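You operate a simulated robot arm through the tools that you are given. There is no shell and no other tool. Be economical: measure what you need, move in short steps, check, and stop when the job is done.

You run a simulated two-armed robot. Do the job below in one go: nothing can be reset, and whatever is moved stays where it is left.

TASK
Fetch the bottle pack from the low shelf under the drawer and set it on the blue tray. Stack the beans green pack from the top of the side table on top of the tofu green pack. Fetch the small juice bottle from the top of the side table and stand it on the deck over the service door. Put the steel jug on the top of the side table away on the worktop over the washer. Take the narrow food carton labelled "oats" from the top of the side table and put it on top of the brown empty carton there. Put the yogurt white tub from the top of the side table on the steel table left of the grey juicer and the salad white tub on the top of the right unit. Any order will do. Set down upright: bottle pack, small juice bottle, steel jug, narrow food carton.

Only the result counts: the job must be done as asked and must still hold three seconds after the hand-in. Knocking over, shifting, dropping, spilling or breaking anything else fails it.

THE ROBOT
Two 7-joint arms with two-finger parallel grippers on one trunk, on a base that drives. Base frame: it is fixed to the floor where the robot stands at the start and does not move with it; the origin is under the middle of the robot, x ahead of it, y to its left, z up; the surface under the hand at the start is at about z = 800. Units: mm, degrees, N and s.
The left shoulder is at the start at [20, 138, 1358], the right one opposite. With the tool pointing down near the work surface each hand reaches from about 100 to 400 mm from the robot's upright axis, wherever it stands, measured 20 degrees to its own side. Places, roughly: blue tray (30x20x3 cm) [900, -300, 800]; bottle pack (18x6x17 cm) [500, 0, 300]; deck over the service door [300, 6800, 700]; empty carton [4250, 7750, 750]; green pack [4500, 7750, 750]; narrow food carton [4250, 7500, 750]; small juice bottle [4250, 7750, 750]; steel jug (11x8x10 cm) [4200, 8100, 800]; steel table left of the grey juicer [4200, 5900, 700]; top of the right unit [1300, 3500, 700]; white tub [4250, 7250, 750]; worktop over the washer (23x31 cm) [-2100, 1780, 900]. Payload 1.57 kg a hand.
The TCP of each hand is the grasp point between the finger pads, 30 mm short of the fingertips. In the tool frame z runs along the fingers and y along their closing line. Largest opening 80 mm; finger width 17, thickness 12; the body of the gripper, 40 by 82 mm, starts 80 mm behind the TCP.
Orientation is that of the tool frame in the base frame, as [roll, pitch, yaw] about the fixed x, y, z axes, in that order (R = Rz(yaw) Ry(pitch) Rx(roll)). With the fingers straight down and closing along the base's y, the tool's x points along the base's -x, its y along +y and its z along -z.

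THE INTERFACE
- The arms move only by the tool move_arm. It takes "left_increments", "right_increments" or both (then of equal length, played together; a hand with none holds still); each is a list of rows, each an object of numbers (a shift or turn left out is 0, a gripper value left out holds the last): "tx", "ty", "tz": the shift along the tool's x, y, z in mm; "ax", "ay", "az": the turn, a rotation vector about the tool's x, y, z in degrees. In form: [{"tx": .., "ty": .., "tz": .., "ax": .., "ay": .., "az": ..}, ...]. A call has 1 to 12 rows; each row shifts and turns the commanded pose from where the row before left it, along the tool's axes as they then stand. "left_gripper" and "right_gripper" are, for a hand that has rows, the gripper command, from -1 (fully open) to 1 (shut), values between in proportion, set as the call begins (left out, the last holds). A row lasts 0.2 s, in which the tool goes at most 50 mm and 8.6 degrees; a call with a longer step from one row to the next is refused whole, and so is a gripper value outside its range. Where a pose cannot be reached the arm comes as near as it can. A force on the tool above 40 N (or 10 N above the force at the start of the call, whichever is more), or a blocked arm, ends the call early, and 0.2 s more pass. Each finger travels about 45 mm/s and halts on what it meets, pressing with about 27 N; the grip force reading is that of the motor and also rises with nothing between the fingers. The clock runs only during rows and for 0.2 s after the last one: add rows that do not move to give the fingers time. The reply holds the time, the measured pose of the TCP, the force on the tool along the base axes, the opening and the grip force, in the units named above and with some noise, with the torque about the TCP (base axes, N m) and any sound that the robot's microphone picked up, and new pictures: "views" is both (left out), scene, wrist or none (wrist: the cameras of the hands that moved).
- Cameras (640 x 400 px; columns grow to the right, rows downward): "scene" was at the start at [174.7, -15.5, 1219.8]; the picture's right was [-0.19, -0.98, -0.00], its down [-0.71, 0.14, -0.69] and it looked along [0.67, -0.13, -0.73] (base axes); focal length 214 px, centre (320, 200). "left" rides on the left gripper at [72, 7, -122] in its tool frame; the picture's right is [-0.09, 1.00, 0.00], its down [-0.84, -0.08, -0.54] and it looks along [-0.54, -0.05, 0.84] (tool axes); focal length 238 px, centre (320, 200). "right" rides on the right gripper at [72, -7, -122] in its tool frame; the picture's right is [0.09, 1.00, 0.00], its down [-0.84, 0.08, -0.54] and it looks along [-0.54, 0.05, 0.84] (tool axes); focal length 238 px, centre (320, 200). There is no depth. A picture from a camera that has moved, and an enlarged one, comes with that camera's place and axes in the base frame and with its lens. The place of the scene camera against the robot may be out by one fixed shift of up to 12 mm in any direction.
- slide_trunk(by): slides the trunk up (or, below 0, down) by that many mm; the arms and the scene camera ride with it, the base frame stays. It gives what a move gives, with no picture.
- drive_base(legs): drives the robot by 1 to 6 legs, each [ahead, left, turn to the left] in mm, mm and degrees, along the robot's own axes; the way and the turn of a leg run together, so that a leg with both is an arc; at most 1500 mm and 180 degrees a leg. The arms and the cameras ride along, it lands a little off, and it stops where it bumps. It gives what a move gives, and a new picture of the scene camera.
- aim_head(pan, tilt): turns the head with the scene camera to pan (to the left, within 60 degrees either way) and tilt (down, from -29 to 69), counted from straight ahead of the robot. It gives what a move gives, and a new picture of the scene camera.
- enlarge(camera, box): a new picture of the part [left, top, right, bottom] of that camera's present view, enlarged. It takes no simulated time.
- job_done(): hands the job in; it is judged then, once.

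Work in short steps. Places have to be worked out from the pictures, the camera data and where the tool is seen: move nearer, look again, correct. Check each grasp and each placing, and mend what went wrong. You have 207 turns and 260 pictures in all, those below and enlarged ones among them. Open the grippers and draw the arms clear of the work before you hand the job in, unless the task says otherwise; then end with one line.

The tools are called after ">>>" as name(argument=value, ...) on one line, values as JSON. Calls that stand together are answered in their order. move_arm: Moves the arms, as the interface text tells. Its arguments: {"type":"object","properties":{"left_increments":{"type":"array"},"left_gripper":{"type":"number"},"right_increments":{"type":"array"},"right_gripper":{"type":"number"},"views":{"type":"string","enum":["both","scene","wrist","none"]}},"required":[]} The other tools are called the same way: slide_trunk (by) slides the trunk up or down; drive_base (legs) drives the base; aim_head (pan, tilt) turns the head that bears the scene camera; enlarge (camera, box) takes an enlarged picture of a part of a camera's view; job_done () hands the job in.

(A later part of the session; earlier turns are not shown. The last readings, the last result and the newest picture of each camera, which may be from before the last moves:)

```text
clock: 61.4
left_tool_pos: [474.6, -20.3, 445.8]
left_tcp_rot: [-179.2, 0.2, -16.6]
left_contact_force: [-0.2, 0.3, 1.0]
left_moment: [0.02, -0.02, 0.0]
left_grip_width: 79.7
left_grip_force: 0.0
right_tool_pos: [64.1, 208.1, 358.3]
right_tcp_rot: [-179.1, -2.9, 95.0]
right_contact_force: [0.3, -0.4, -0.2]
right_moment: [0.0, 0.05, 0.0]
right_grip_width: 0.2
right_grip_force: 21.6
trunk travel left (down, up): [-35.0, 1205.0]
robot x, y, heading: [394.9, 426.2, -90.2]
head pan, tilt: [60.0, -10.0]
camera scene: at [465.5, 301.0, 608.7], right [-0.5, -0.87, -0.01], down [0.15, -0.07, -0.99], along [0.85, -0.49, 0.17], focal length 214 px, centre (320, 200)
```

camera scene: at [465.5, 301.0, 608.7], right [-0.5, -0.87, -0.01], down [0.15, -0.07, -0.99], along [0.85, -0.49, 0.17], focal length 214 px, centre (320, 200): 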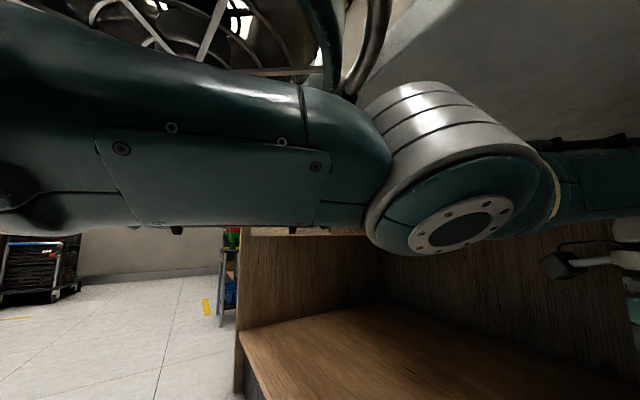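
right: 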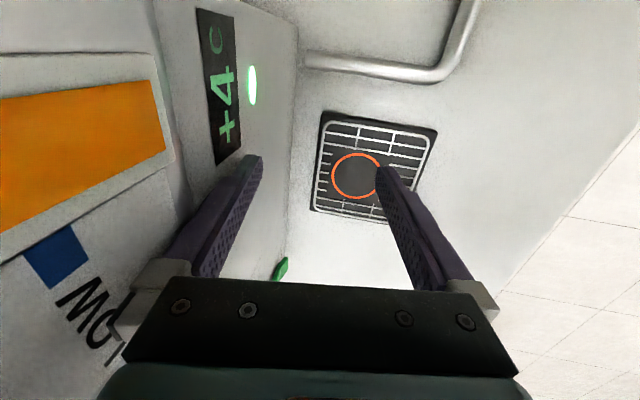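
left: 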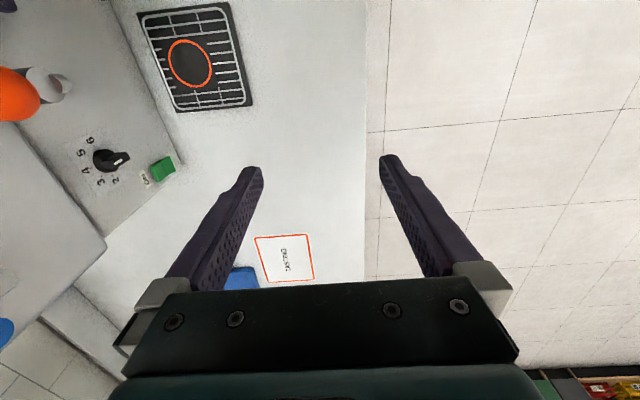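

The shoulder loops (bottom ~z 770) hit the slab's front edge. Plan: back out, raise the trunk so the loops pass above the slab, lower the arm, enter left of the pack at low height and sweep in sideways.

>>> drive_base(legs=[[-320, 0, 0]])

>>> slide_trunk(by=65)

>>> move_arm(left_increments=[{"tx": -10, "ty": -38}, {"tz": 45}, {"tz": 45}, {"tz": 45}, {"tz": 40}, {"tx": 38, "ty": -11}, {"tx": 38, "ty": -11}, {"tx": 38, "ty": -11}], views="scene")

```text
clock: 63.5
left_tool_pos: [474.0, 277.4, 452.0]
left_tcp_rot: [179.9, 0.1, -16.7]
left_contact_force: [0.9, 0.0, 0.9]
left_moment: [0.03, 0.01, -0.01]
left_grip_width: 80.0
left_grip_force: 0.1
right_tool_pos: [62.3, 506.8, 362.2]
right_tcp_rot: [-179.0, -2.1, 94.8]
right_contact_force: [0.5, 0.0, 0.7]
right_moment: [0.02, 0.0, 0.01]
right_grip_width: 0.0
right_grip_force: 21.4
trunk travel left (down, up): [-35.0, 1205.0]
robot x, y, heading: [396.9, 748.7, -90.1]
head pan, tilt: [60.0, -10.0]
camera scene: at [465.4, 601.6, 610.5], right [-0.5, -0.86, 0.0], down [0.15, -0.09, -0.98], along [0.85, -0.49, 0.17], focal length 214 px, centre (320, 200)
```

scene: 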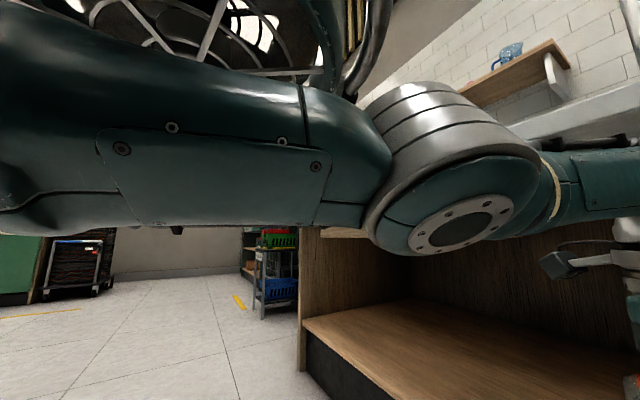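

```text
clock: 64.5
left_tool_pos: [474.5, 279.2, 516.2]
left_tcp_rot: [179.9, 0.0, -16.7]
left_contact_force: [0.1, -0.7, 0.1]
left_moment: [-0.05, 0.01, -0.01]
left_grip_width: 80.1
left_grip_force: 0.0
right_tool_pos: [64.3, 507.6, 427.0]
right_tcp_rot: [-178.9, -2.1, 94.8]
right_contact_force: [0.4, -0.3, 0.9]
right_moment: [0.0, -0.01, -0.02]
right_grip_width: 0.0
right_grip_force: 21.7
trunk travel left (down, up): [-100.0, 1140.0]
robot x, y, heading: [401.9, 746.8, -90.2]
head pan, tilt: [60.0, -10.0]
```

```text
clock: 66.3
left_tool_pos: [593.8, 318.2, 340.3]
left_tcp_rot: [179.9, -0.1, -16.7]
left_contact_force: [0.2, -0.1, 0.0]
left_moment: [0.02, 0.0, 0.0]
left_grip_width: 80.1
left_grip_force: 0.1
right_tool_pos: [64.4, 508.9, 426.4]
right_tcp_rot: [-179.0, -2.1, 94.8]
right_contact_force: [0.1, -0.6, -0.1]
right_moment: [0.01, 0.01, 0.0]
right_grip_width: 0.1
right_grip_force: 21.0
trunk travel left (down, up): [-100.0, 1140.0]
robot x, y, heading: [393.9, 745.5, -90.4]
head pan, tilt: [60.0, -10.0]
camera scene: at [466.1, 603.2, 675.4], right [-0.5, -0.86, 0.0], down [0.15, -0.09, -0.98], along [0.85, -0.49, 0.17], focal length 214 px, centre (320, 200)
```

scene: 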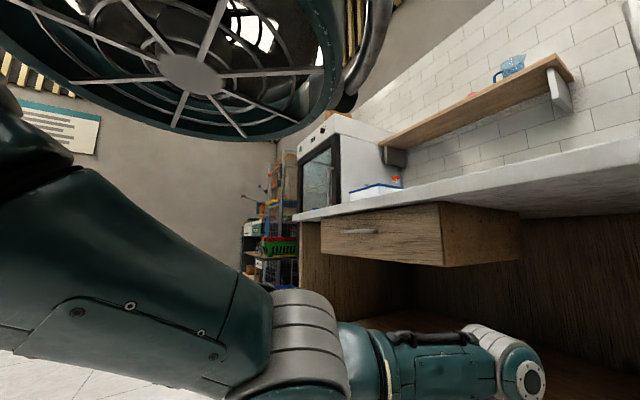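

Elbow is low now and the loops sit just above the slab level. I raise a bit more with the hand correspondingly lower, move the hand to x≈605, and drive in 300.

>>> slide_trunk(by=30)

>>> move_arm(left_increments=[{"tz": 30}, {"tx": 11, "ty": -3}, {"tx": 11, "ty": 38}], views="none")

>>> drive_base(legs=[[250, 0, 0]])

>>> aim_head(pan=10, tilt=30)

```text
clock: 67.1
left_tool_pos: [592.9, 318.5, 370.0]
left_tcp_rot: [180.0, 0.0, -16.7]
left_contact_force: [-0.9, -0.8, 0.3]
left_moment: [-0.02, 0.0, -0.01]
left_grip_width: 80.0
left_grip_force: 0.1
right_tool_pos: [63.5, 509.1, 456.9]
right_tcp_rot: [-179.0, -2.0, 94.8]
right_contact_force: [-1.3, -0.3, 0.6]
right_moment: [-0.03, 0.0, 0.0]
right_grip_width: 0.0
right_grip_force: 22.0
trunk travel left (down, up): [-130.0, 1110.0]
robot x, y, heading: [396.3, 746.2, -90.4]
head pan, tilt: [60.0, -10.0]
```

```text
clock: 67.9
left_tool_pos: [604.8, 305.7, 345.6]
left_tcp_rot: [179.9, 0.0, -16.7]
left_contact_force: [0.6, 0.6, -0.5]
left_moment: [0.01, 0.01, 0.01]
left_grip_width: 79.9
left_grip_force: 0.1
left hand out of reach, approached as far as the arm can: row 3
right_tool_pos: [62.7, 507.0, 457.0]
right_tcp_rot: [-179.0, -2.0, 94.8]
right_contact_force: [0.0, -0.6, 0.9]
right_moment: [0.0, 0.01, -0.01]
right_grip_width: 0.1
right_grip_force: 21.2
trunk travel left (down, up): [-130.0, 1110.0]
robot x, y, heading: [400.8, 745.9, -90.0]
head pan, tilt: [60.0, -10.0]
```

```text
clock: 69.7
left_tool_pos: [602.5, 57.3, 346.5]
left_tcp_rot: [-179.9, 0.1, -16.6]
left_contact_force: [-0.7, -0.3, -0.7]
left_moment: [-0.02, 0.03, -0.01]
left_grip_width: 80.1
left_grip_force: 0.0
right_tool_pos: [61.8, 260.8, 456.7]
right_tcp_rot: [-179.1, -2.1, 94.8]
right_contact_force: [0.2, 0.3, 0.1]
right_moment: [-0.03, 0.0, 0.03]
right_grip_width: 0.0
right_grip_force: 21.0
trunk travel left (down, up): [-130.0, 1110.0]
robot x, y, heading: [396.3, 498.9, -90.3]
head pan, tilt: [60.0, -10.0]
camera scene: at [464.3, 353.7, 705.2], right [-0.5, -0.86, 0.0], down [0.15, -0.09, -0.98], along [0.85, -0.5, 0.17], focal length 214 px, centre (320, 200)
```

scene: 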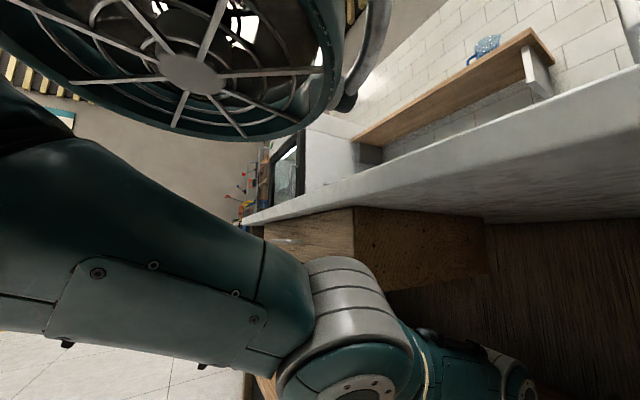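

```text
clock: 70.9
left_tool_pos: [603.0, 57.4, 346.6]
left_tcp_rot: [180.0, 0.1, -16.7]
left_contact_force: [0.7, -0.1, 0.0]
left_moment: [0.01, -0.02, -0.01]
left_grip_width: 79.9
left_grip_force: 0.1
right_tool_pos: [60.3, 258.9, 457.1]
right_tcp_rot: [-179.0, -2.1, 94.7]
right_contact_force: [0.0, -0.6, 0.6]
right_moment: [0.01, 0.0, -0.01]
right_grip_width: 0.1
right_grip_force: 21.1
trunk travel left (down, up): [-130.0, 1110.0]
robot x, y, heading: [394.3, 495.7, -90.3]
head pan, tilt: [10.0, 30.0]
camera scene: at [406.9, 306.0, 641.8], right [-0.99, -0.17, 0.0], down [-0.09, 0.49, -0.87], along [0.15, -0.85, -0.5], focal length 214 px, centre (320, 200)
```

scene: 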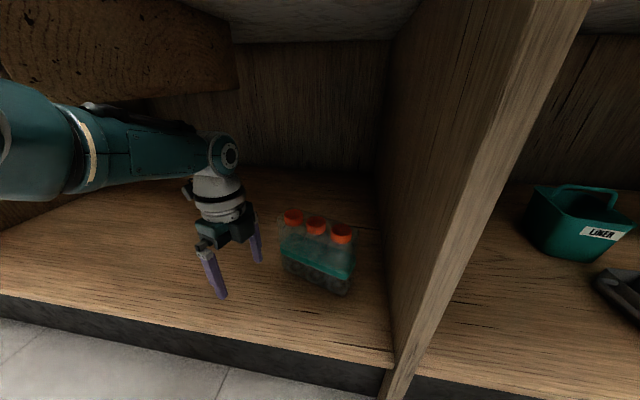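

Scene and wrist estimates differ a little (centre y −50…−68, yaw −17…−20). I look with the left wrist camera from here.

>>> enlarge(camera="left", box=[0, 0, 640, 400])

```text
1.00 times, centred on (320, 200) of left (not enlarged: the box is as wide or as high as the picture)
camera zoom: at [669.2, 29.4, 467.6], right [-0.38, -0.93, 0.0], down [-0.78, 0.32, 0.54], along [-0.5, 0.2, -0.84], focal length 238 px, centre (320, 200)
```

zoom: 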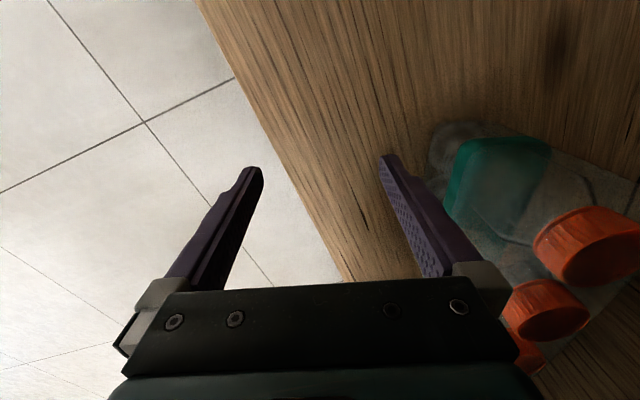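

Front-left bottom corner comes out at about (561,−61). I aim for the pack axis line through (476,−60) and drive 154 mm further to the entry point.

>>> drive_base(legs=[[154, 0, 0]])

>>> enlarge(camera="left", box=[0, 0, 640, 400])

```text
clock: 72.3
left_tool_pos: [598.0, -88.7, 343.2]
left_tcp_rot: [-179.6, 0.2, -16.8]
left_contact_force: [-0.6, -0.4, 0.6]
left_moment: [0.01, 0.01, -0.02]
left_grip_width: 79.8
left_grip_force: 0.1
right_tool_pos: [58.3, 112.0, 455.8]
right_tcp_rot: [-178.8, -2.4, 94.7]
right_contact_force: [0.1, -0.2, 0.3]
right_moment: [0.01, 0.02, 0.02]
right_grip_width: 0.2
right_grip_force: 20.6
trunk travel left (down, up): [-130.0, 1110.0]
robot x, y, heading: [394.6, 341.5, -90.3]
head pan, tilt: [10.0, 30.0]
camera scene: at [403.9, 158.3, 640.6], right [-0.99, -0.17, 0.0], down [-0.09, 0.5, -0.86], along [0.15, -0.85, -0.5], focal length 214 px, centre (320, 200)
```

scene: 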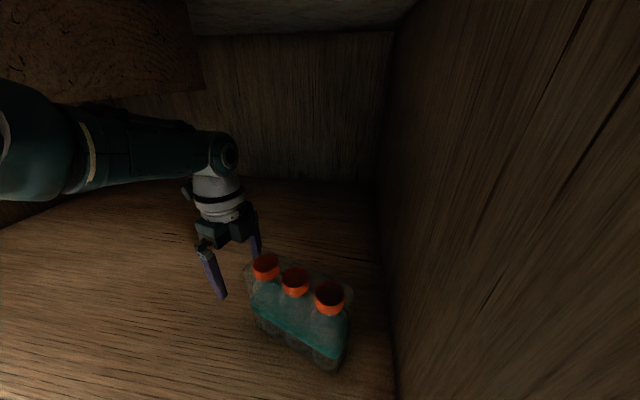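

```text
1.00 times, centred on (320, 200) of left (not enlarged: the box is as wide or as high as the picture)
camera zoom: at [665.8, -117.5, 464.5], right [-0.38, -0.93, 0.0], down [-0.78, 0.31, 0.54], along [-0.5, 0.21, -0.84], focal length 238 px, centre (320, 200)
```

zoom: 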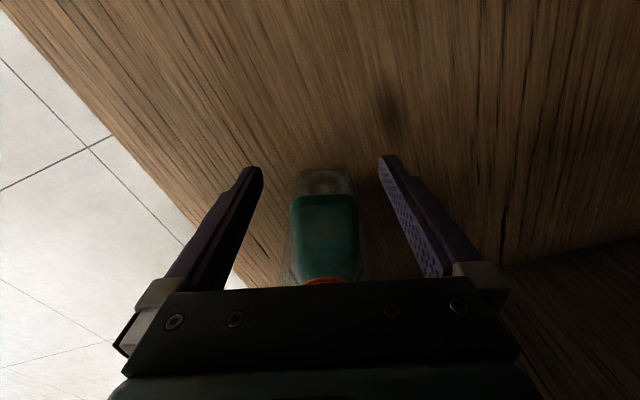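

The pack is nicely between the fingers and parallel to them. I sweep in 70 mm along the pack's long axis and check.

>>> move_arm(left_increments=[{"tx": -20}, {"tx": -25}, {"tx": -25}], views="both")

```text
clock: 73.1
left_tool_pos: [532.6, -70.1, 342.7]
left_tcp_rot: [-179.8, 0.0, -16.7]
left_contact_force: [0.2, 0.3, 0.8]
left_moment: [-0.05, -0.04, 0.03]
left_grip_width: 80.2
left_grip_force: 0.0
right_tool_pos: [59.1, 112.4, 457.0]
right_tcp_rot: [-178.9, -2.5, 94.5]
right_contact_force: [0.2, 0.1, -0.2]
right_moment: [0.02, -0.02, 0.0]
right_grip_width: 0.0
right_grip_force: 21.5
trunk travel left (down, up): [-130.0, 1110.0]
robot x, y, heading: [396.6, 338.6, -90.2]
head pan, tilt: [10.0, 30.0]
camera scene: at [404.0, 158.2, 640.8], right [-0.99, -0.17, 0.0], down [-0.09, 0.5, -0.86], along [0.15, -0.85, -0.5], focal length 214 px, centre (320, 200)
camera left: at [599.4, -96.8, 464.6], right [-0.37, -0.93, 0.0], down [-0.78, 0.31, 0.54], along [-0.5, 0.21, -0.84], focal length 238 px, centre (320, 200)
```

scene: 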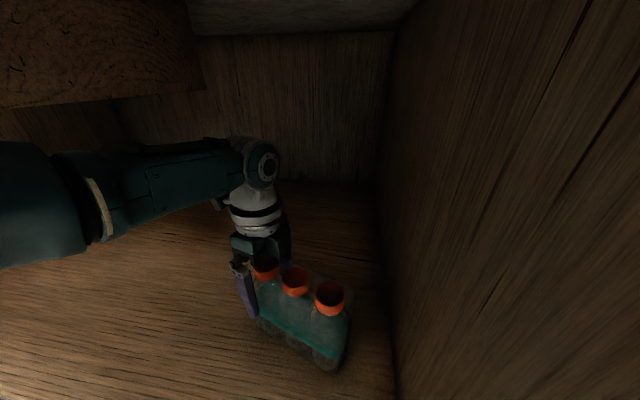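
left: 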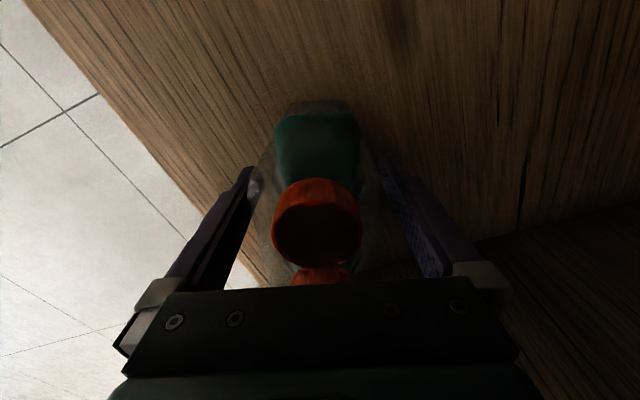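

Well centred. I go another 57 mm to the middle.

>>> move_arm(left_increments=[{"tx": -25}, {"tx": -25}, {"tx": -7}], views="both")

```text
clock: 73.9
left_tool_pos: [478.4, -51.0, 341.6]
left_tcp_rot: [-179.7, 0.1, -16.7]
left_contact_force: [0.2, -0.2, 0.0]
left_moment: [-0.01, -0.02, 0.02]
left_grip_width: 80.3
left_grip_force: 0.0
right_tool_pos: [59.5, 113.1, 455.0]
right_tcp_rot: [-178.9, -2.5, 94.6]
right_contact_force: [-0.1, -0.8, 0.4]
right_moment: [-0.04, 0.04, -0.01]
right_grip_width: 0.0
right_grip_force: 20.9
trunk travel left (down, up): [-130.0, 1110.0]
robot x, y, heading: [396.2, 339.3, -90.4]
head pan, tilt: [10.0, 30.0]
camera scene: at [403.9, 158.2, 640.7], right [-0.99, -0.17, 0.0], down [-0.09, 0.5, -0.86], along [0.15, -0.85, -0.5], focal length 214 px, centre (320, 200)
camera left: at [544.8, -79.8, 464.2], right [-0.38, -0.93, 0.0], down [-0.78, 0.31, 0.54], along [-0.5, 0.21, -0.84], focal length 238 px, centre (320, 200)
```

scene: 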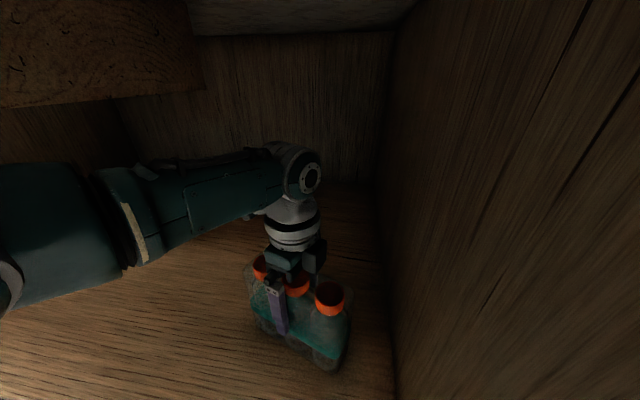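
left: 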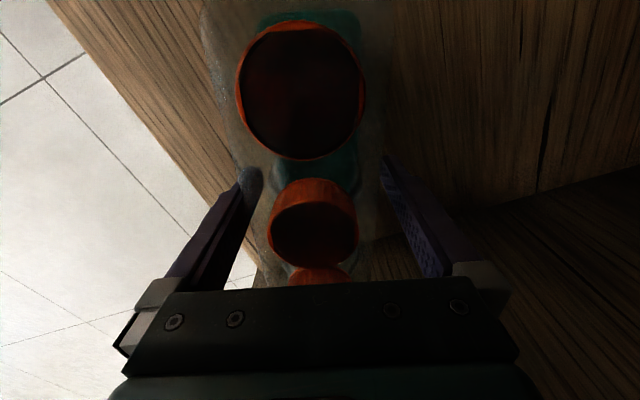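

The grip is within ~10 mm of the middle. I close the left gripper.

>>> move_arm(left_increments=[{}, {}, {}, {}, {}], left_gripper=1, views="wrist")

>>> move_arm(left_increments=[{"tz": -10}, {"tz": -15}], views="none")

```text
clock: 75.1
left_tool_pos: [478.6, -52.4, 342.4]
left_tcp_rot: [-179.8, 0.2, -16.8]
left_contact_force: [-0.2, 0.2, -0.2]
left_moment: [-0.02, 0.0, -0.01]
left_grip_width: 60.1
left_grip_force: 26.3
right_tool_pos: [58.0, 112.3, 456.2]
right_tcp_rot: [-178.9, -2.4, 94.7]
right_contact_force: [-0.2, -0.4, -0.3]
right_moment: [0.0, -0.02, 0.02]
right_grip_width: 0.0
right_grip_force: 21.3
trunk travel left (down, up): [-130.0, 1110.0]
robot x, y, heading: [393.5, 341.3, -90.5]
head pan, tilt: [10.0, 30.0]
camera left: at [545.1, -80.0, 464.4], right [-0.38, -0.93, 0.0], down [-0.78, 0.31, 0.54], along [-0.5, 0.21, -0.84], focal length 238 px, centre (320, 200)
```

left: 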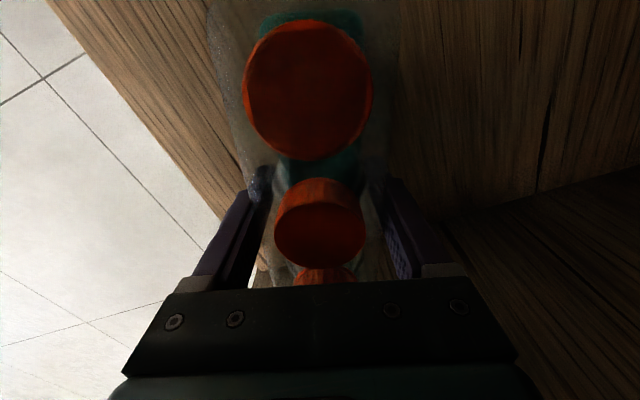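

```text
clock: 75.7
left_tool_pos: [477.6, -53.7, 368.3]
left_tcp_rot: [-179.7, 0.3, -16.8]
left_contact_force: [-0.2, -0.1, -1.5]
left_moment: [-0.02, -0.04, -0.02]
left_grip_width: 60.1
left_grip_force: 26.8
right_tool_pos: [59.4, 112.4, 455.4]
right_tcp_rot: [-178.9, -2.4, 94.6]
right_contact_force: [0.4, -0.4, 0.9]
right_moment: [0.03, -0.03, -0.03]
right_grip_width: 0.0
right_grip_force: 20.9
trunk travel left (down, up): [-130.0, 1110.0]
robot x, y, heading: [394.1, 341.0, -90.2]
head pan, tilt: [10.0, 30.0]
```

Held (60 mm) and lifted 26 mm. I drive back out into the aisle.

>>> drive_base(legs=[[-450, 0, 0]])

>>> slide_trunk(by=400)

>>> slide_trunk(by=330)

```text
clock: 78.4
left_tool_pos: [482.4, 390.4, 370.4]
left_tcp_rot: [-179.9, 0.0, -16.7]
left_contact_force: [0.7, -1.2, -1.2]
left_moment: [-0.01, 0.0, -0.02]
left_grip_width: 60.1
left_grip_force: 26.8
right_tool_pos: [63.5, 555.5, 456.6]
right_tcp_rot: [-179.0, -2.1, 94.5]
right_contact_force: [-0.4, 0.1, 0.3]
right_moment: [-0.01, 0.01, 0.01]
right_grip_width: 0.0
right_grip_force: 21.4
trunk travel left (down, up): [-130.0, 1110.0]
robot x, y, heading: [395.3, 792.8, -90.2]
head pan, tilt: [10.0, 30.0]
camera scene: at [408.1, 602.0, 641.9], right [-0.99, -0.17, 0.0], down [-0.08, 0.49, -0.87], along [0.15, -0.85, -0.5], focal length 214 px, centre (320, 200)
```

scene: 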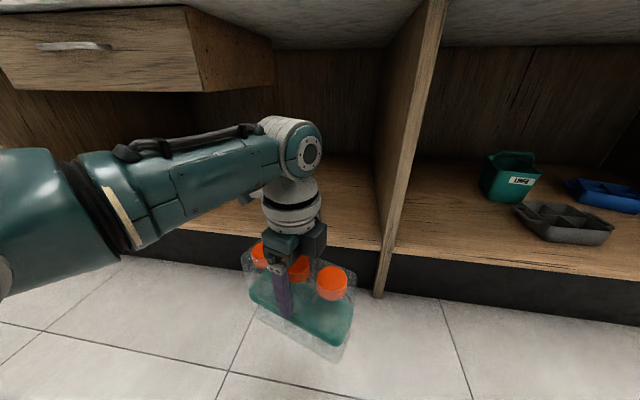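

```text
clock: 82.2
left_tool_pos: [480.9, 391.3, 770.8]
left_tcp_rot: [180.0, 0.0, -16.8]
left_contact_force: [-0.6, 1.1, -0.3]
left_moment: [0.0, 0.01, 0.01]
left_grip_width: 59.7
left_grip_force: 26.9
right_tool_pos: [64.3, 556.2, 856.2]
right_tcp_rot: [-179.1, -2.1, 94.6]
right_contact_force: [0.0, 0.8, -0.3]
right_moment: [0.0, -0.01, 0.0]
right_grip_width: 0.0
right_grip_force: 20.6
trunk travel left (down, up): [-530.0, 710.0]
robot x, y, heading: [394.7, 793.0, -90.2]
head pan, tilt: [10.0, 30.0]
```

```text
clock: 85.5
left_tool_pos: [482.2, 391.3, 1099.6]
left_tcp_rot: [179.9, -0.1, -16.8]
left_contact_force: [0.7, 0.9, -0.6]
left_moment: [-0.02, 0.01, 0.01]
left_grip_width: 59.7
left_grip_force: 26.4
right_tool_pos: [63.2, 557.2, 1186.5]
right_tcp_rot: [-179.0, -2.2, 94.6]
right_contact_force: [0.1, -0.6, 0.2]
right_moment: [0.01, -0.02, 0.0]
right_grip_width: 0.1
right_grip_force: 21.6
trunk travel left (down, up): [-860.0, 380.0]
robot x, y, heading: [398.4, 793.8, -90.3]
head pan, tilt: [10.0, 30.0]
```

Pack is carried at bottom z≈980. I align the pack with x (yaw 0), move along to x≈830 and approach the counter.

>>> move_arm(left_increments=[{"az": -5.6}, {"az": -5.6}, {"az": -5.6}], views="none")

>>> drive_base(legs=[[0, 430, 0], [280, 0, 0]])

>>> aim_head(pan=5, tilt=40)

```text
clock: 86.3
left_tool_pos: [482.8, 391.4, 1101.7]
left_tcp_rot: [-180.0, 0.0, 0.2]
left_contact_force: [0.8, 0.2, -0.8]
left_moment: [0.01, 0.03, 0.02]
left_grip_width: 60.0
left_grip_force: 26.8
right_tool_pos: [63.2, 556.5, 1185.8]
right_tcp_rot: [-179.0, -2.2, 94.7]
right_contact_force: [0.3, -0.4, 0.3]
right_moment: [0.02, 0.0, 0.02]
right_grip_width: 0.2
right_grip_force: 21.7
trunk travel left (down, up): [-860.0, 380.0]
robot x, y, heading: [395.7, 791.3, -90.2]
head pan, tilt: [10.0, 30.0]
```

```text
clock: 90.5
left_tool_pos: [910.9, 110.6, 1100.7]
left_tcp_rot: [180.0, 0.0, 0.0]
left_contact_force: [-0.9, -0.2, -0.9]
left_moment: [0.01, -0.04, -0.02]
left_grip_width: 59.5
left_grip_force: 26.8
right_tool_pos: [490.5, 275.6, 1185.8]
right_tcp_rot: [-179.0, -2.1, 94.6]
right_contact_force: [-0.4, 1.8, 0.1]
right_moment: [-0.02, 0.0, 0.03]
right_grip_width: 0.0
right_grip_force: 21.5
trunk travel left (down, up): [-860.0, 380.0]
robot x, y, heading: [823.1, 509.9, -90.3]
head pan, tilt: [10.0, 30.0]
camera scene: at [835.8, 322.9, 1371.7], right [-0.99, -0.17, 0.0], down [-0.08, 0.49, -0.87], along [0.15, -0.85, -0.5], focal length 214 px, centre (320, 200)
```

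scene: 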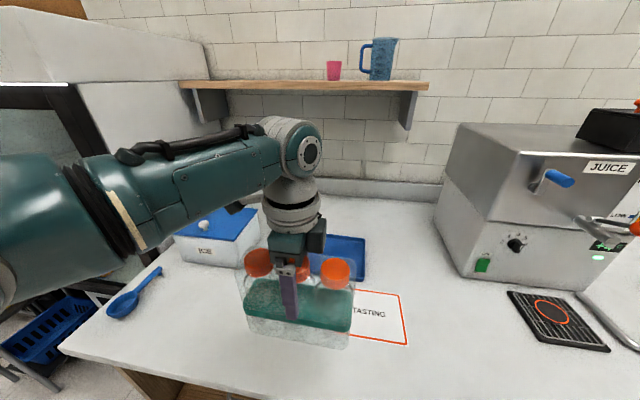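

```text
clock: 91.2
left_tool_pos: [909.2, 110.0, 1100.6]
left_tcp_rot: [180.0, 0.0, 0.0]
left_contact_force: [-0.4, -0.2, -1.4]
left_moment: [0.02, 0.01, -0.01]
left_grip_width: 59.6
left_grip_force: 26.8
right_tool_pos: [491.4, 276.2, 1187.1]
right_tcp_rot: [-179.1, -2.1, 94.4]
right_contact_force: [0.8, 0.8, -0.3]
right_moment: [0.03, 0.02, -0.03]
right_grip_width: 0.0
right_grip_force: 21.2
trunk travel left (down, up): [-860.0, 380.0]
robot x, y, heading: [826.9, 511.4, -90.2]
head pan, tilt: [5.0, 40.0]
camera scene: at [827.6, 327.3, 1356.5], right [-1.0, -0.08, 0.0], down [-0.05, 0.64, -0.77], along [0.06, -0.76, -0.64], focal length 214 px, centre (320, 200)
```

scene: 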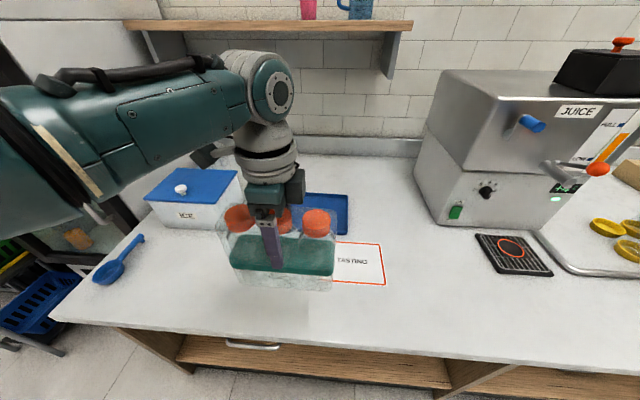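

Tray centre is about (918,−262). I stretch the arm 60 forward and drive 310 so the hand is above it.

>>> move_arm(left_increments=[{"ty": 30}, {"ty": 30}], views="none")

>>> drive_base(legs=[[220, 6, 0]])

```text
clock: 91.8
left_tool_pos: [914.8, 74.3, 1105.9]
left_tcp_rot: [179.8, 0.1, -0.2]
left_contact_force: [0.1, -0.3, -1.1]
left_moment: [0.01, -0.01, -0.01]
left_grip_width: 59.4
left_grip_force: 27.6
left hand out of reach, approached as far as the arm can: row 2
right_tool_pos: [490.7, 277.1, 1186.7]
right_tcp_rot: [-179.0, -2.1, 94.7]
right_contact_force: [-0.7, 0.0, 0.0]
right_moment: [0.0, 0.02, 0.01]
right_grip_width: 0.1
right_grip_force: 21.2
trunk travel left (down, up): [-860.0, 380.0]
robot x, y, heading: [823.1, 509.3, -90.2]
head pan, tilt: [5.0, 40.0]
```

```text
clock: 93.5
left_tool_pos: [918.8, -144.8, 1106.3]
left_tcp_rot: [-180.0, 0.0, 0.0]
left_contact_force: [-0.5, -0.4, -1.3]
left_moment: [-0.02, 0.02, -0.01]
left_grip_width: 59.5
left_grip_force: 27.2
right_tool_pos: [496.1, 56.7, 1186.5]
right_tcp_rot: [-179.0, -2.1, 94.6]
right_contact_force: [0.2, 0.1, -0.4]
right_moment: [0.01, 0.04, -0.03]
right_grip_width: 0.0
right_grip_force: 20.8
trunk travel left (down, up): [-860.0, 380.0]
robot x, y, heading: [830.1, 293.6, -90.4]
head pan, tilt: [5.0, 40.0]
camera scene: at [832.4, 107.3, 1356.4], right [-1.0, -0.08, 0.0], down [-0.05, 0.64, -0.77], along [0.06, -0.76, -0.64], focal length 214 px, centre (320, 200)
```

scene: 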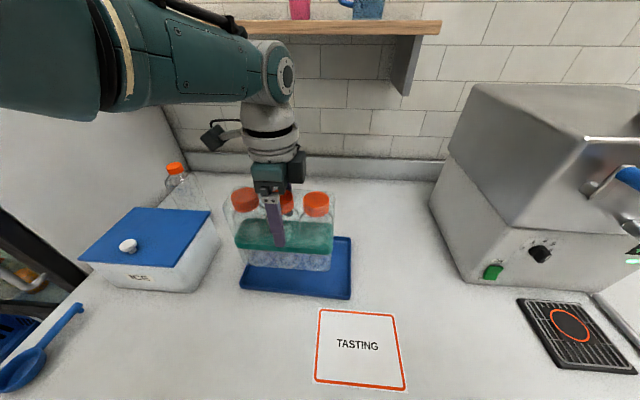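

Tray corners give centre (922,−266). I lower the trunk 125 and drive 119 further.

>>> slide_trunk(by=-125)

>>> drive_base(legs=[[119, 2, 0]])

```text
clock: 95.0
left_tool_pos: [918.3, -146.6, 981.5]
left_tcp_rot: [-180.0, 0.0, 0.0]
left_contact_force: [-0.7, 0.4, -0.8]
left_moment: [0.03, 0.01, 0.01]
left_grip_width: 59.5
left_grip_force: 27.1
right_tool_pos: [495.5, 56.2, 1062.2]
right_tcp_rot: [-179.0, -2.3, 94.6]
right_contact_force: [-0.6, 0.6, 0.5]
right_moment: [0.01, 0.0, 0.03]
right_grip_width: 0.0
right_grip_force: 21.3
trunk travel left (down, up): [-735.0, 505.0]
robot x, y, heading: [830.0, 295.1, -90.2]
head pan, tilt: [5.0, 40.0]
```

```text
clock: 96.3
left_tool_pos: [920.6, -263.7, 981.1]
left_tcp_rot: [179.9, 0.0, -0.1]
left_contact_force: [-0.4, 1.0, -1.3]
left_moment: [0.03, -0.01, 0.0]
left_grip_width: 59.7
left_grip_force: 26.9
right_tool_pos: [496.8, -62.3, 1060.4]
right_tcp_rot: [-178.9, -2.2, 94.5]
right_contact_force: [0.9, -0.4, 0.1]
right_moment: [-0.01, -0.01, 0.01]
right_grip_width: 0.0
right_grip_force: 21.0
trunk travel left (down, up): [-735.0, 505.0]
robot x, y, heading: [830.8, 176.2, -90.4]
head pan, tilt: [5.0, 40.0]
camera scene: at [833.5, -11.8, 1231.4], right [-1.0, -0.08, 0.0], down [-0.05, 0.64, -0.77], along [0.06, -0.76, -0.64], focal length 214 px, centre (320, 200)
```

scene: 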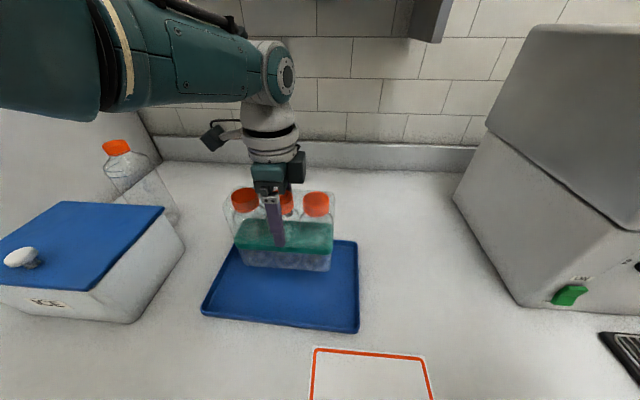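

Centred over the tray. I lower step by step until the force shows contact.

>>> move_arm(left_increments=[{"tz": 15}, {"tz": 12}, {"tz": 8}, {"tz": 5}], views="scene")

```text
clock: 97.3
left_tool_pos: [925.5, -248.4, 944.7]
left_tcp_rot: [-180.0, -0.1, -0.1]
left_contact_force: [-0.7, -0.3, -1.8]
left_moment: [0.01, 0.0, 0.01]
left_grip_width: 60.0
left_grip_force: 26.6
left hand out of reach, approached as far as the arm can: row 1, 2, 3
right_tool_pos: [496.8, -62.3, 1060.9]
right_tcp_rot: [-179.0, -2.3, 94.5]
right_contact_force: [-0.8, -0.2, 0.3]
right_moment: [0.01, -0.01, -0.01]
right_grip_width: 0.0
right_grip_force: 21.4
trunk travel left (down, up): [-735.0, 505.0]
robot x, y, heading: [832.7, 171.5, -90.2]
head pan, tilt: [5.0, 40.0]
camera scene: at [833.5, -11.8, 1231.4], right [-1.0, -0.08, 0.0], down [-0.05, 0.64, -0.77], along [0.06, -0.76, -0.64], focal length 214 px, centre (320, 200)
```

scene: 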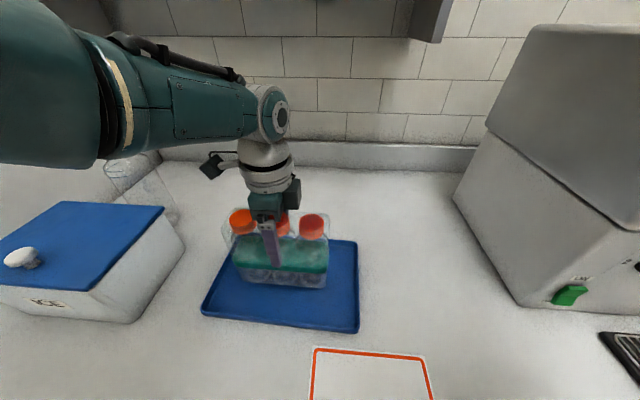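

Still free at 944.7 and well inside the tray. I use the trunk for the last bit, in small slides.

>>> slide_trunk(by=-10)

>>> slide_trunk(by=-6)

```text
clock: 97.8
left_tool_pos: [926.3, -249.8, 935.8]
left_tcp_rot: [-179.9, 0.0, -0.1]
left_contact_force: [-0.1, -0.3, -0.8]
left_moment: [-0.02, 0.01, 0.01]
left_grip_width: 59.8
left_grip_force: 27.0
right_tool_pos: [496.2, -62.1, 1050.6]
right_tcp_rot: [-178.9, -2.2, 94.6]
right_contact_force: [-0.3, -0.5, -0.2]
right_moment: [0.01, 0.02, -0.02]
right_grip_width: 0.2
right_grip_force: 21.1
trunk travel left (down, up): [-725.0, 515.0]
robot x, y, heading: [829.1, 171.3, -90.5]
head pan, tilt: [5.0, 40.0]
```

```text
clock: 98.4
left_tool_pos: [926.2, -249.9, 929.4]
left_tcp_rot: [180.0, 0.1, 0.0]
left_contact_force: [0.3, -0.5, -1.3]
left_moment: [0.01, -0.01, 0.0]
left_grip_width: 59.5
left_grip_force: 26.4
right_tool_pos: [496.7, -62.2, 1045.5]
right_tcp_rot: [-179.0, -2.3, 94.6]
right_contact_force: [0.6, 0.0, 0.2]
right_moment: [0.01, 0.0, 0.0]
right_grip_width: 0.0
right_grip_force: 21.6
trunk travel left (down, up): [-719.0, 521.0]
robot x, y, heading: [833.0, 174.9, -90.1]
head pan, tilt: [5.0, 40.0]
```

>>> slide_trunk(by=-5)

>>> slide_trunk(by=-4)

>>> enlarge(camera="scene", box=[180, 180, 380, 345])

```text
clock: 98.9
left_tool_pos: [927.7, -250.3, 924.8]
left_tcp_rot: [-179.9, 0.0, -0.1]
left_contact_force: [-0.1, -0.1, -1.3]
left_moment: [-0.02, 0.01, 0.03]
left_grip_width: 59.7
left_grip_force: 26.9
right_tool_pos: [497.1, -62.3, 1040.4]
right_tcp_rot: [-179.0, -2.2, 94.5]
right_contact_force: [-0.2, 0.3, -0.4]
right_moment: [0.01, 0.01, 0.0]
right_grip_width: 0.0
right_grip_force: 21.5
trunk travel left (down, up): [-714.0, 526.0]
robot x, y, heading: [835.5, 175.6, -90.4]
head pan, tilt: [5.0, 40.0]
```

```text
clock: 99.5
left_tool_pos: [927.0, -250.9, 921.5]
left_tcp_rot: [179.9, 0.1, -0.2]
left_contact_force: [0.0, 4.7, 15.9]
left_moment: [0.41, 0.47, -0.12]
left_grip_width: 60.1
left_grip_force: 27.3
right_tool_pos: [497.4, -62.7, 1037.1]
right_tcp_rot: [-179.0, -2.1, 94.5]
right_contact_force: [1.2, -0.8, 0.2]
right_moment: [-0.02, 0.0, -0.01]
right_grip_width: 0.2
right_grip_force: 21.7
trunk travel left (down, up): [-710.0, 530.0]
robot x, y, heading: [832.4, 173.9, -90.3]
head pan, tilt: [5.0, 40.0]
```

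```text
2.42 times, centred on (280, 262) of scene
camera zoom: at [833.8, -12.0, 1206.8], right [-1.0, -0.08, 0.0], down [-0.05, 0.64, -0.77], along [0.06, -0.76, -0.64], focal length 520 px, centre (417, 48)
```

zoom: 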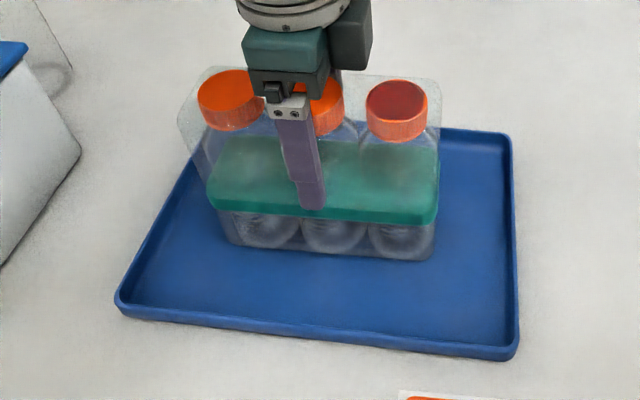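

Contact (16 N). The pack stands in the tray; I open the gripper and then lift.

>>> move_arm(left_increments=[{"tz": -1}, {}, {}, {}], left_gripper=-1, views="wrist")

```text
clock: 100.5
left_tool_pos: [926.7, -250.4, 920.6]
left_tcp_rot: [179.9, 0.0, -0.1]
left_contact_force: [-0.3, 1.1, -0.3]
left_moment: [-0.01, 0.04, -0.02]
left_grip_width: 80.0
left_grip_force: 0.0
right_tool_pos: [496.1, -61.6, 1036.8]
right_tcp_rot: [-179.0, -2.2, 94.5]
right_contact_force: [0.1, 0.3, 0.0]
right_moment: [-0.01, 0.0, 0.03]
right_grip_width: 0.0
right_grip_force: 20.7
trunk travel left (down, up): [-710.0, 530.0]
robot x, y, heading: [830.2, 172.4, -90.6]
head pan, tilt: [5.0, 40.0]
camera left: at [997.9, -257.7, 1043.1], right [-0.09, -1.0, 0.0], down [-0.84, 0.08, 0.54], along [-0.54, 0.05, -0.84], focal length 238 px, centre (320, 200)
```

left: 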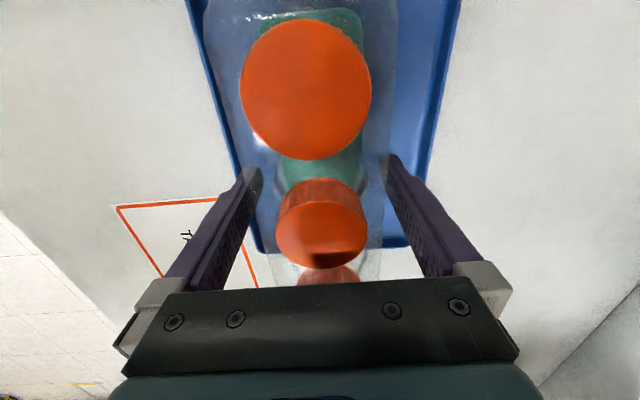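

Released. I slide the trunk straight up 160 and back out to the aisle.

>>> slide_trunk(by=160)

>>> drive_base(legs=[[-700, 0, 0]])

```text
clock: 102.3
left_tool_pos: [926.3, -250.0, 1081.7]
left_tcp_rot: [180.0, 0.1, 0.1]
left_contact_force: [-0.4, -0.2, -1.1]
left_moment: [-0.04, 0.0, -0.01]
left_grip_width: 79.7
left_grip_force: 0.1
right_tool_pos: [497.3, -61.8, 1197.7]
right_tcp_rot: [-179.0, -2.3, 94.5]
right_contact_force: [-0.3, 0.4, 0.4]
right_moment: [0.0, 0.0, 0.01]
right_grip_width: 0.0
right_grip_force: 21.2
trunk travel left (down, up): [-870.0, 370.0]
robot x, y, heading: [831.7, 171.7, -90.4]
head pan, tilt: [5.0, 40.0]
```

```text
clock: 106.1
left_tool_pos: [930.9, 445.4, 1082.0]
left_tcp_rot: [180.0, 0.0, 0.3]
left_contact_force: [-0.2, -0.8, -0.3]
left_moment: [-0.03, -0.04, 0.02]
left_grip_width: 80.1
left_grip_force: 0.0
right_tool_pos: [500.4, 631.8, 1195.0]
right_tcp_rot: [-178.9, -2.2, 94.7]
right_contact_force: [0.4, -0.1, 0.0]
right_moment: [0.0, -0.02, 0.02]
right_grip_width: 0.0
right_grip_force: 21.7
trunk travel left (down, up): [-870.0, 370.0]
robot x, y, heading: [836.0, 866.5, -89.8]
head pan, tilt: [5.0, 40.0]
camera scene: at [837.1, 684.0, 1366.4], right [-1.0, -0.09, 0.0], down [-0.06, 0.64, -0.77], along [0.07, -0.76, -0.64], focal length 214 px, centre (320, 200)
```

scene: 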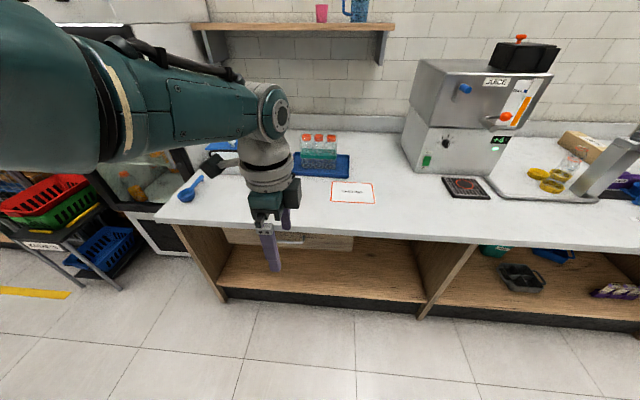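

Bottle pack is on the tray. Next I retract the left hand and turn toward the side table (heading ~64°) to look at the way.

>>> move_arm(left_increments=[{"ty": -45}, {"ty": -45}, {"ty": -45, "tz": -30}, {"tz": -40}], views="none")

>>> drive_base(legs=[[0, 0, 154]])

>>> aim_head(pan=0, tilt=10)

```text
refused: row 3 steps farther than a row can; nothing moved
```

```text
clock: 112.8
left_tool_pos: [935.5, 1291.4, 1081.1]
left_tcp_rot: [-180.0, 0.0, 153.8]
left_contact_force: [0.9, 0.8, 0.8]
left_moment: [0.01, -0.01, 0.03]
left_grip_width: 79.8
left_grip_force: 0.0
right_tool_pos: [1236.2, 932.6, 1195.9]
right_tcp_rot: [-179.1, -2.2, -111.7]
right_contact_force: [0.0, 0.4, -0.1]
right_moment: [0.01, -0.01, 0.02]
right_grip_width: 0.1
right_grip_force: 21.1
trunk travel left (down, up): [-870.0, 370.0]
robot x, y, heading: [833.2, 872.4, 63.4]
head pan, tilt: [5.0, 40.0]
camera scene: at [905.7, 1036.9, 1366.4], right [0.93, -0.37, 0.0], down [-0.24, -0.6, -0.77], along [0.28, 0.71, -0.64], focal length 214 px, centre (320, 200)
```

scene: 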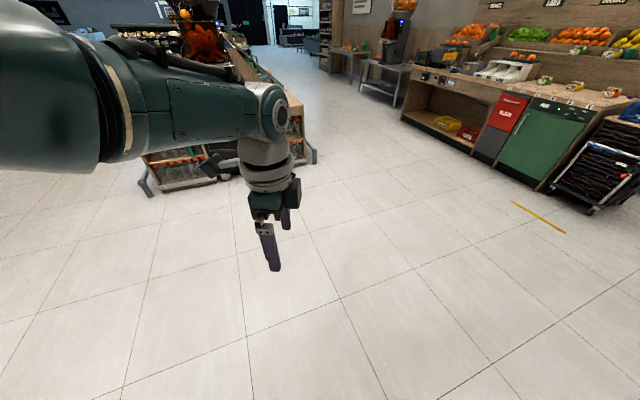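

```text
clock: 113.8
left_tool_pos: [934.9, 1290.4, 1080.9]
left_tcp_rot: [-179.9, 0.1, 153.7]
left_contact_force: [0.1, -0.6, 0.5]
left_moment: [0.01, -0.03, -0.01]
left_grip_width: 79.7
left_grip_force: 0.0
right_tool_pos: [1237.1, 931.9, 1196.3]
right_tcp_rot: [-179.0, -2.2, -111.7]
right_contact_force: [-0.2, 0.0, 0.0]
right_moment: [0.01, -0.01, -0.03]
right_grip_width: 0.0
right_grip_force: 21.1
trunk travel left (down, up): [-870.0, 370.0]
robot x, y, heading: [833.4, 870.3, 63.2]
head pan, tilt: [0.0, 10.0]
camera scene: at [916.1, 1041.0, 1414.0], right [0.89, -0.45, 0.0], down [-0.08, -0.16, -0.98], along [0.44, 0.88, -0.17], focal length 214 px, centre (320, 200)
```

scene: 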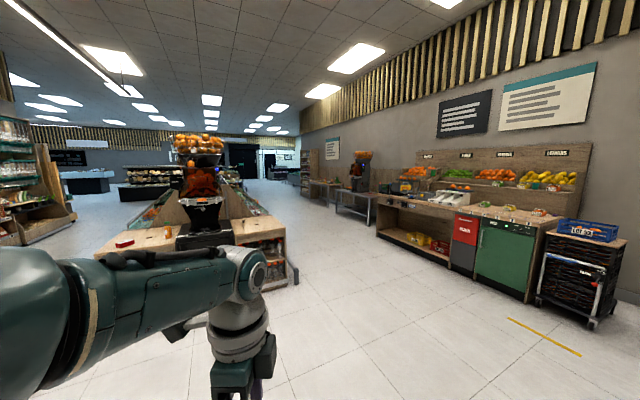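

A wide aisle runs between the island and the wall counter. I drive to about (2650,3500) and turn to 90° to look on.

>>> drive_base(legs=[[1054, -148, 0], [1054, -148, 0], [1054, -148, 0], [0, 0, 27]])

```text
clock: 130.7
left_tool_pos: [2542.6, 3904.1, 1081.2]
left_tcp_rot: [-179.9, 0.0, -179.3]
left_contact_force: [-0.3, -0.3, 0.3]
left_moment: [0.02, 0.01, 0.02]
left_grip_width: 79.7
left_grip_force: 0.1
right_tool_pos: [2973.5, 3723.0, 1197.0]
right_tcp_rot: [-179.0, -2.1, -84.5]
right_contact_force: [0.9, 0.0, 0.4]
right_moment: [0.0, 0.01, 0.0]
right_grip_width: 0.2
right_grip_force: 21.5
trunk travel left (down, up): [-870.0, 370.0]
robot x, y, heading: [2641.8, 3481.9, 90.4]
head pan, tilt: [0.0, 10.0]
camera scene: at [2638.3, 3674.6, 1414.1], right [1.0, 0.01, 0.0], down [0.0, -0.17, -0.98], along [-0.01, 0.98, -0.17], focal length 214 px, centre (320, 200)
```

scene: 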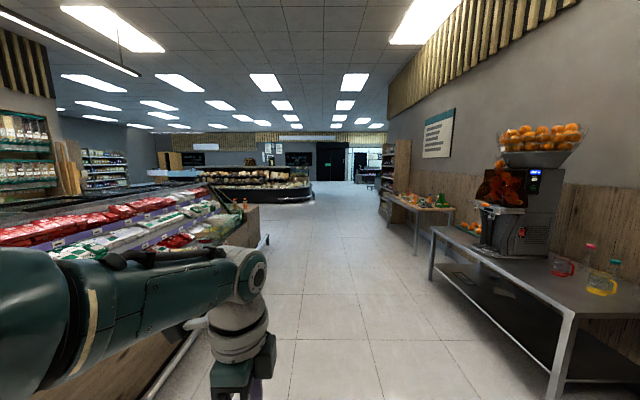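

The steel table with the grey juicer and then the side table are on the right. I drive up to about (3120,7590) and turn to face the side table.

>>> drive_base(legs=[[1370, -150, 0], [1370, -150, 0], [1370, -150, 0], [0, 0, -90]])

>>> aim_head(pan=0, tilt=30)

```text
clock: 154.3
left_tool_pos: [3481.8, 7676.3, 1080.7]
left_tcp_rot: [179.9, 0.0, 90.8]
left_contact_force: [0.0, -0.4, 0.4]
left_moment: [0.02, 0.02, -0.03]
left_grip_width: 79.7
left_grip_force: 0.1
right_tool_pos: [3300.3, 7243.8, 1196.4]
right_tcp_rot: [-179.0, -2.2, -174.6]
right_contact_force: [-0.6, -0.3, -0.7]
right_moment: [-0.02, 0.03, 0.02]
right_grip_width: 0.0
right_grip_force: 21.4
trunk travel left (down, up): [-870.0, 370.0]
robot x, y, heading: [3061.3, 7576.8, 0.7]
head pan, tilt: [0.0, 10.0]
camera scene: at [3249.6, 7575.8, 1414.1], right [0.01, -1.0, 0.0], down [-0.17, 0.0, -0.98], along [0.98, 0.01, -0.17], focal length 214 px, centre (320, 200)
```

scene: 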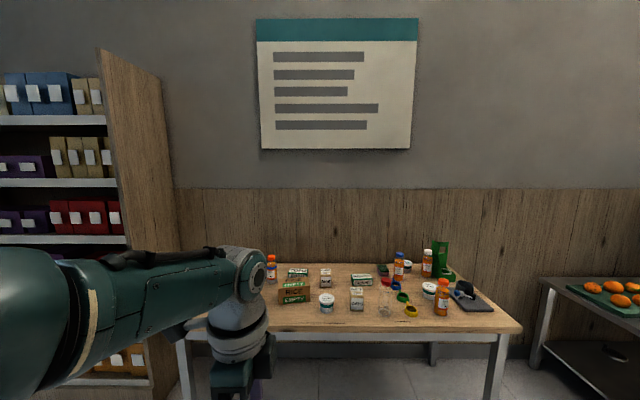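

```text
clock: 155.1
left_tool_pos: [3480.8, 7677.0, 1081.9]
left_tcp_rot: [-179.9, 0.0, 90.8]
left_contact_force: [0.2, -0.4, 0.2]
left_moment: [0.0, 0.0, 0.03]
left_grip_width: 80.6
left_grip_force: 0.1
right_tool_pos: [3300.6, 7242.6, 1197.5]
right_tcp_rot: [-179.0, -2.3, -174.6]
right_contact_force: [-0.2, -0.6, -1.3]
right_moment: [-0.01, 0.0, -0.02]
right_grip_width: 0.3
right_grip_force: 21.5
trunk travel left (down, up): [-870.0, 370.0]
robot x, y, heading: [3061.2, 7571.9, 0.5]
head pan, tilt: [0.0, 30.0]
camera scene: at [3247.1, 7575.8, 1381.8], right [0.01, -1.0, 0.0], down [-0.5, 0.0, -0.87], along [0.87, 0.01, -0.5], focal length 214 px, centre (320, 200)
```

scene: 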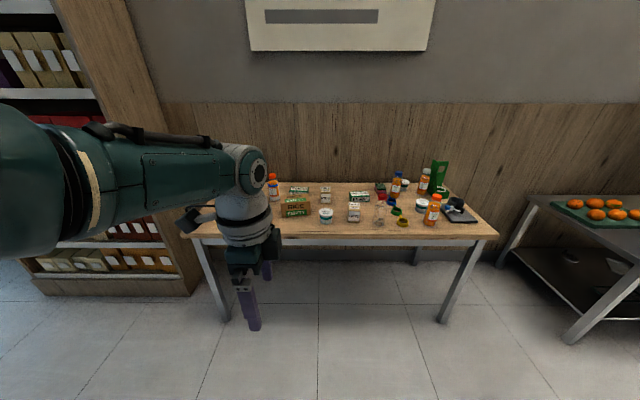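

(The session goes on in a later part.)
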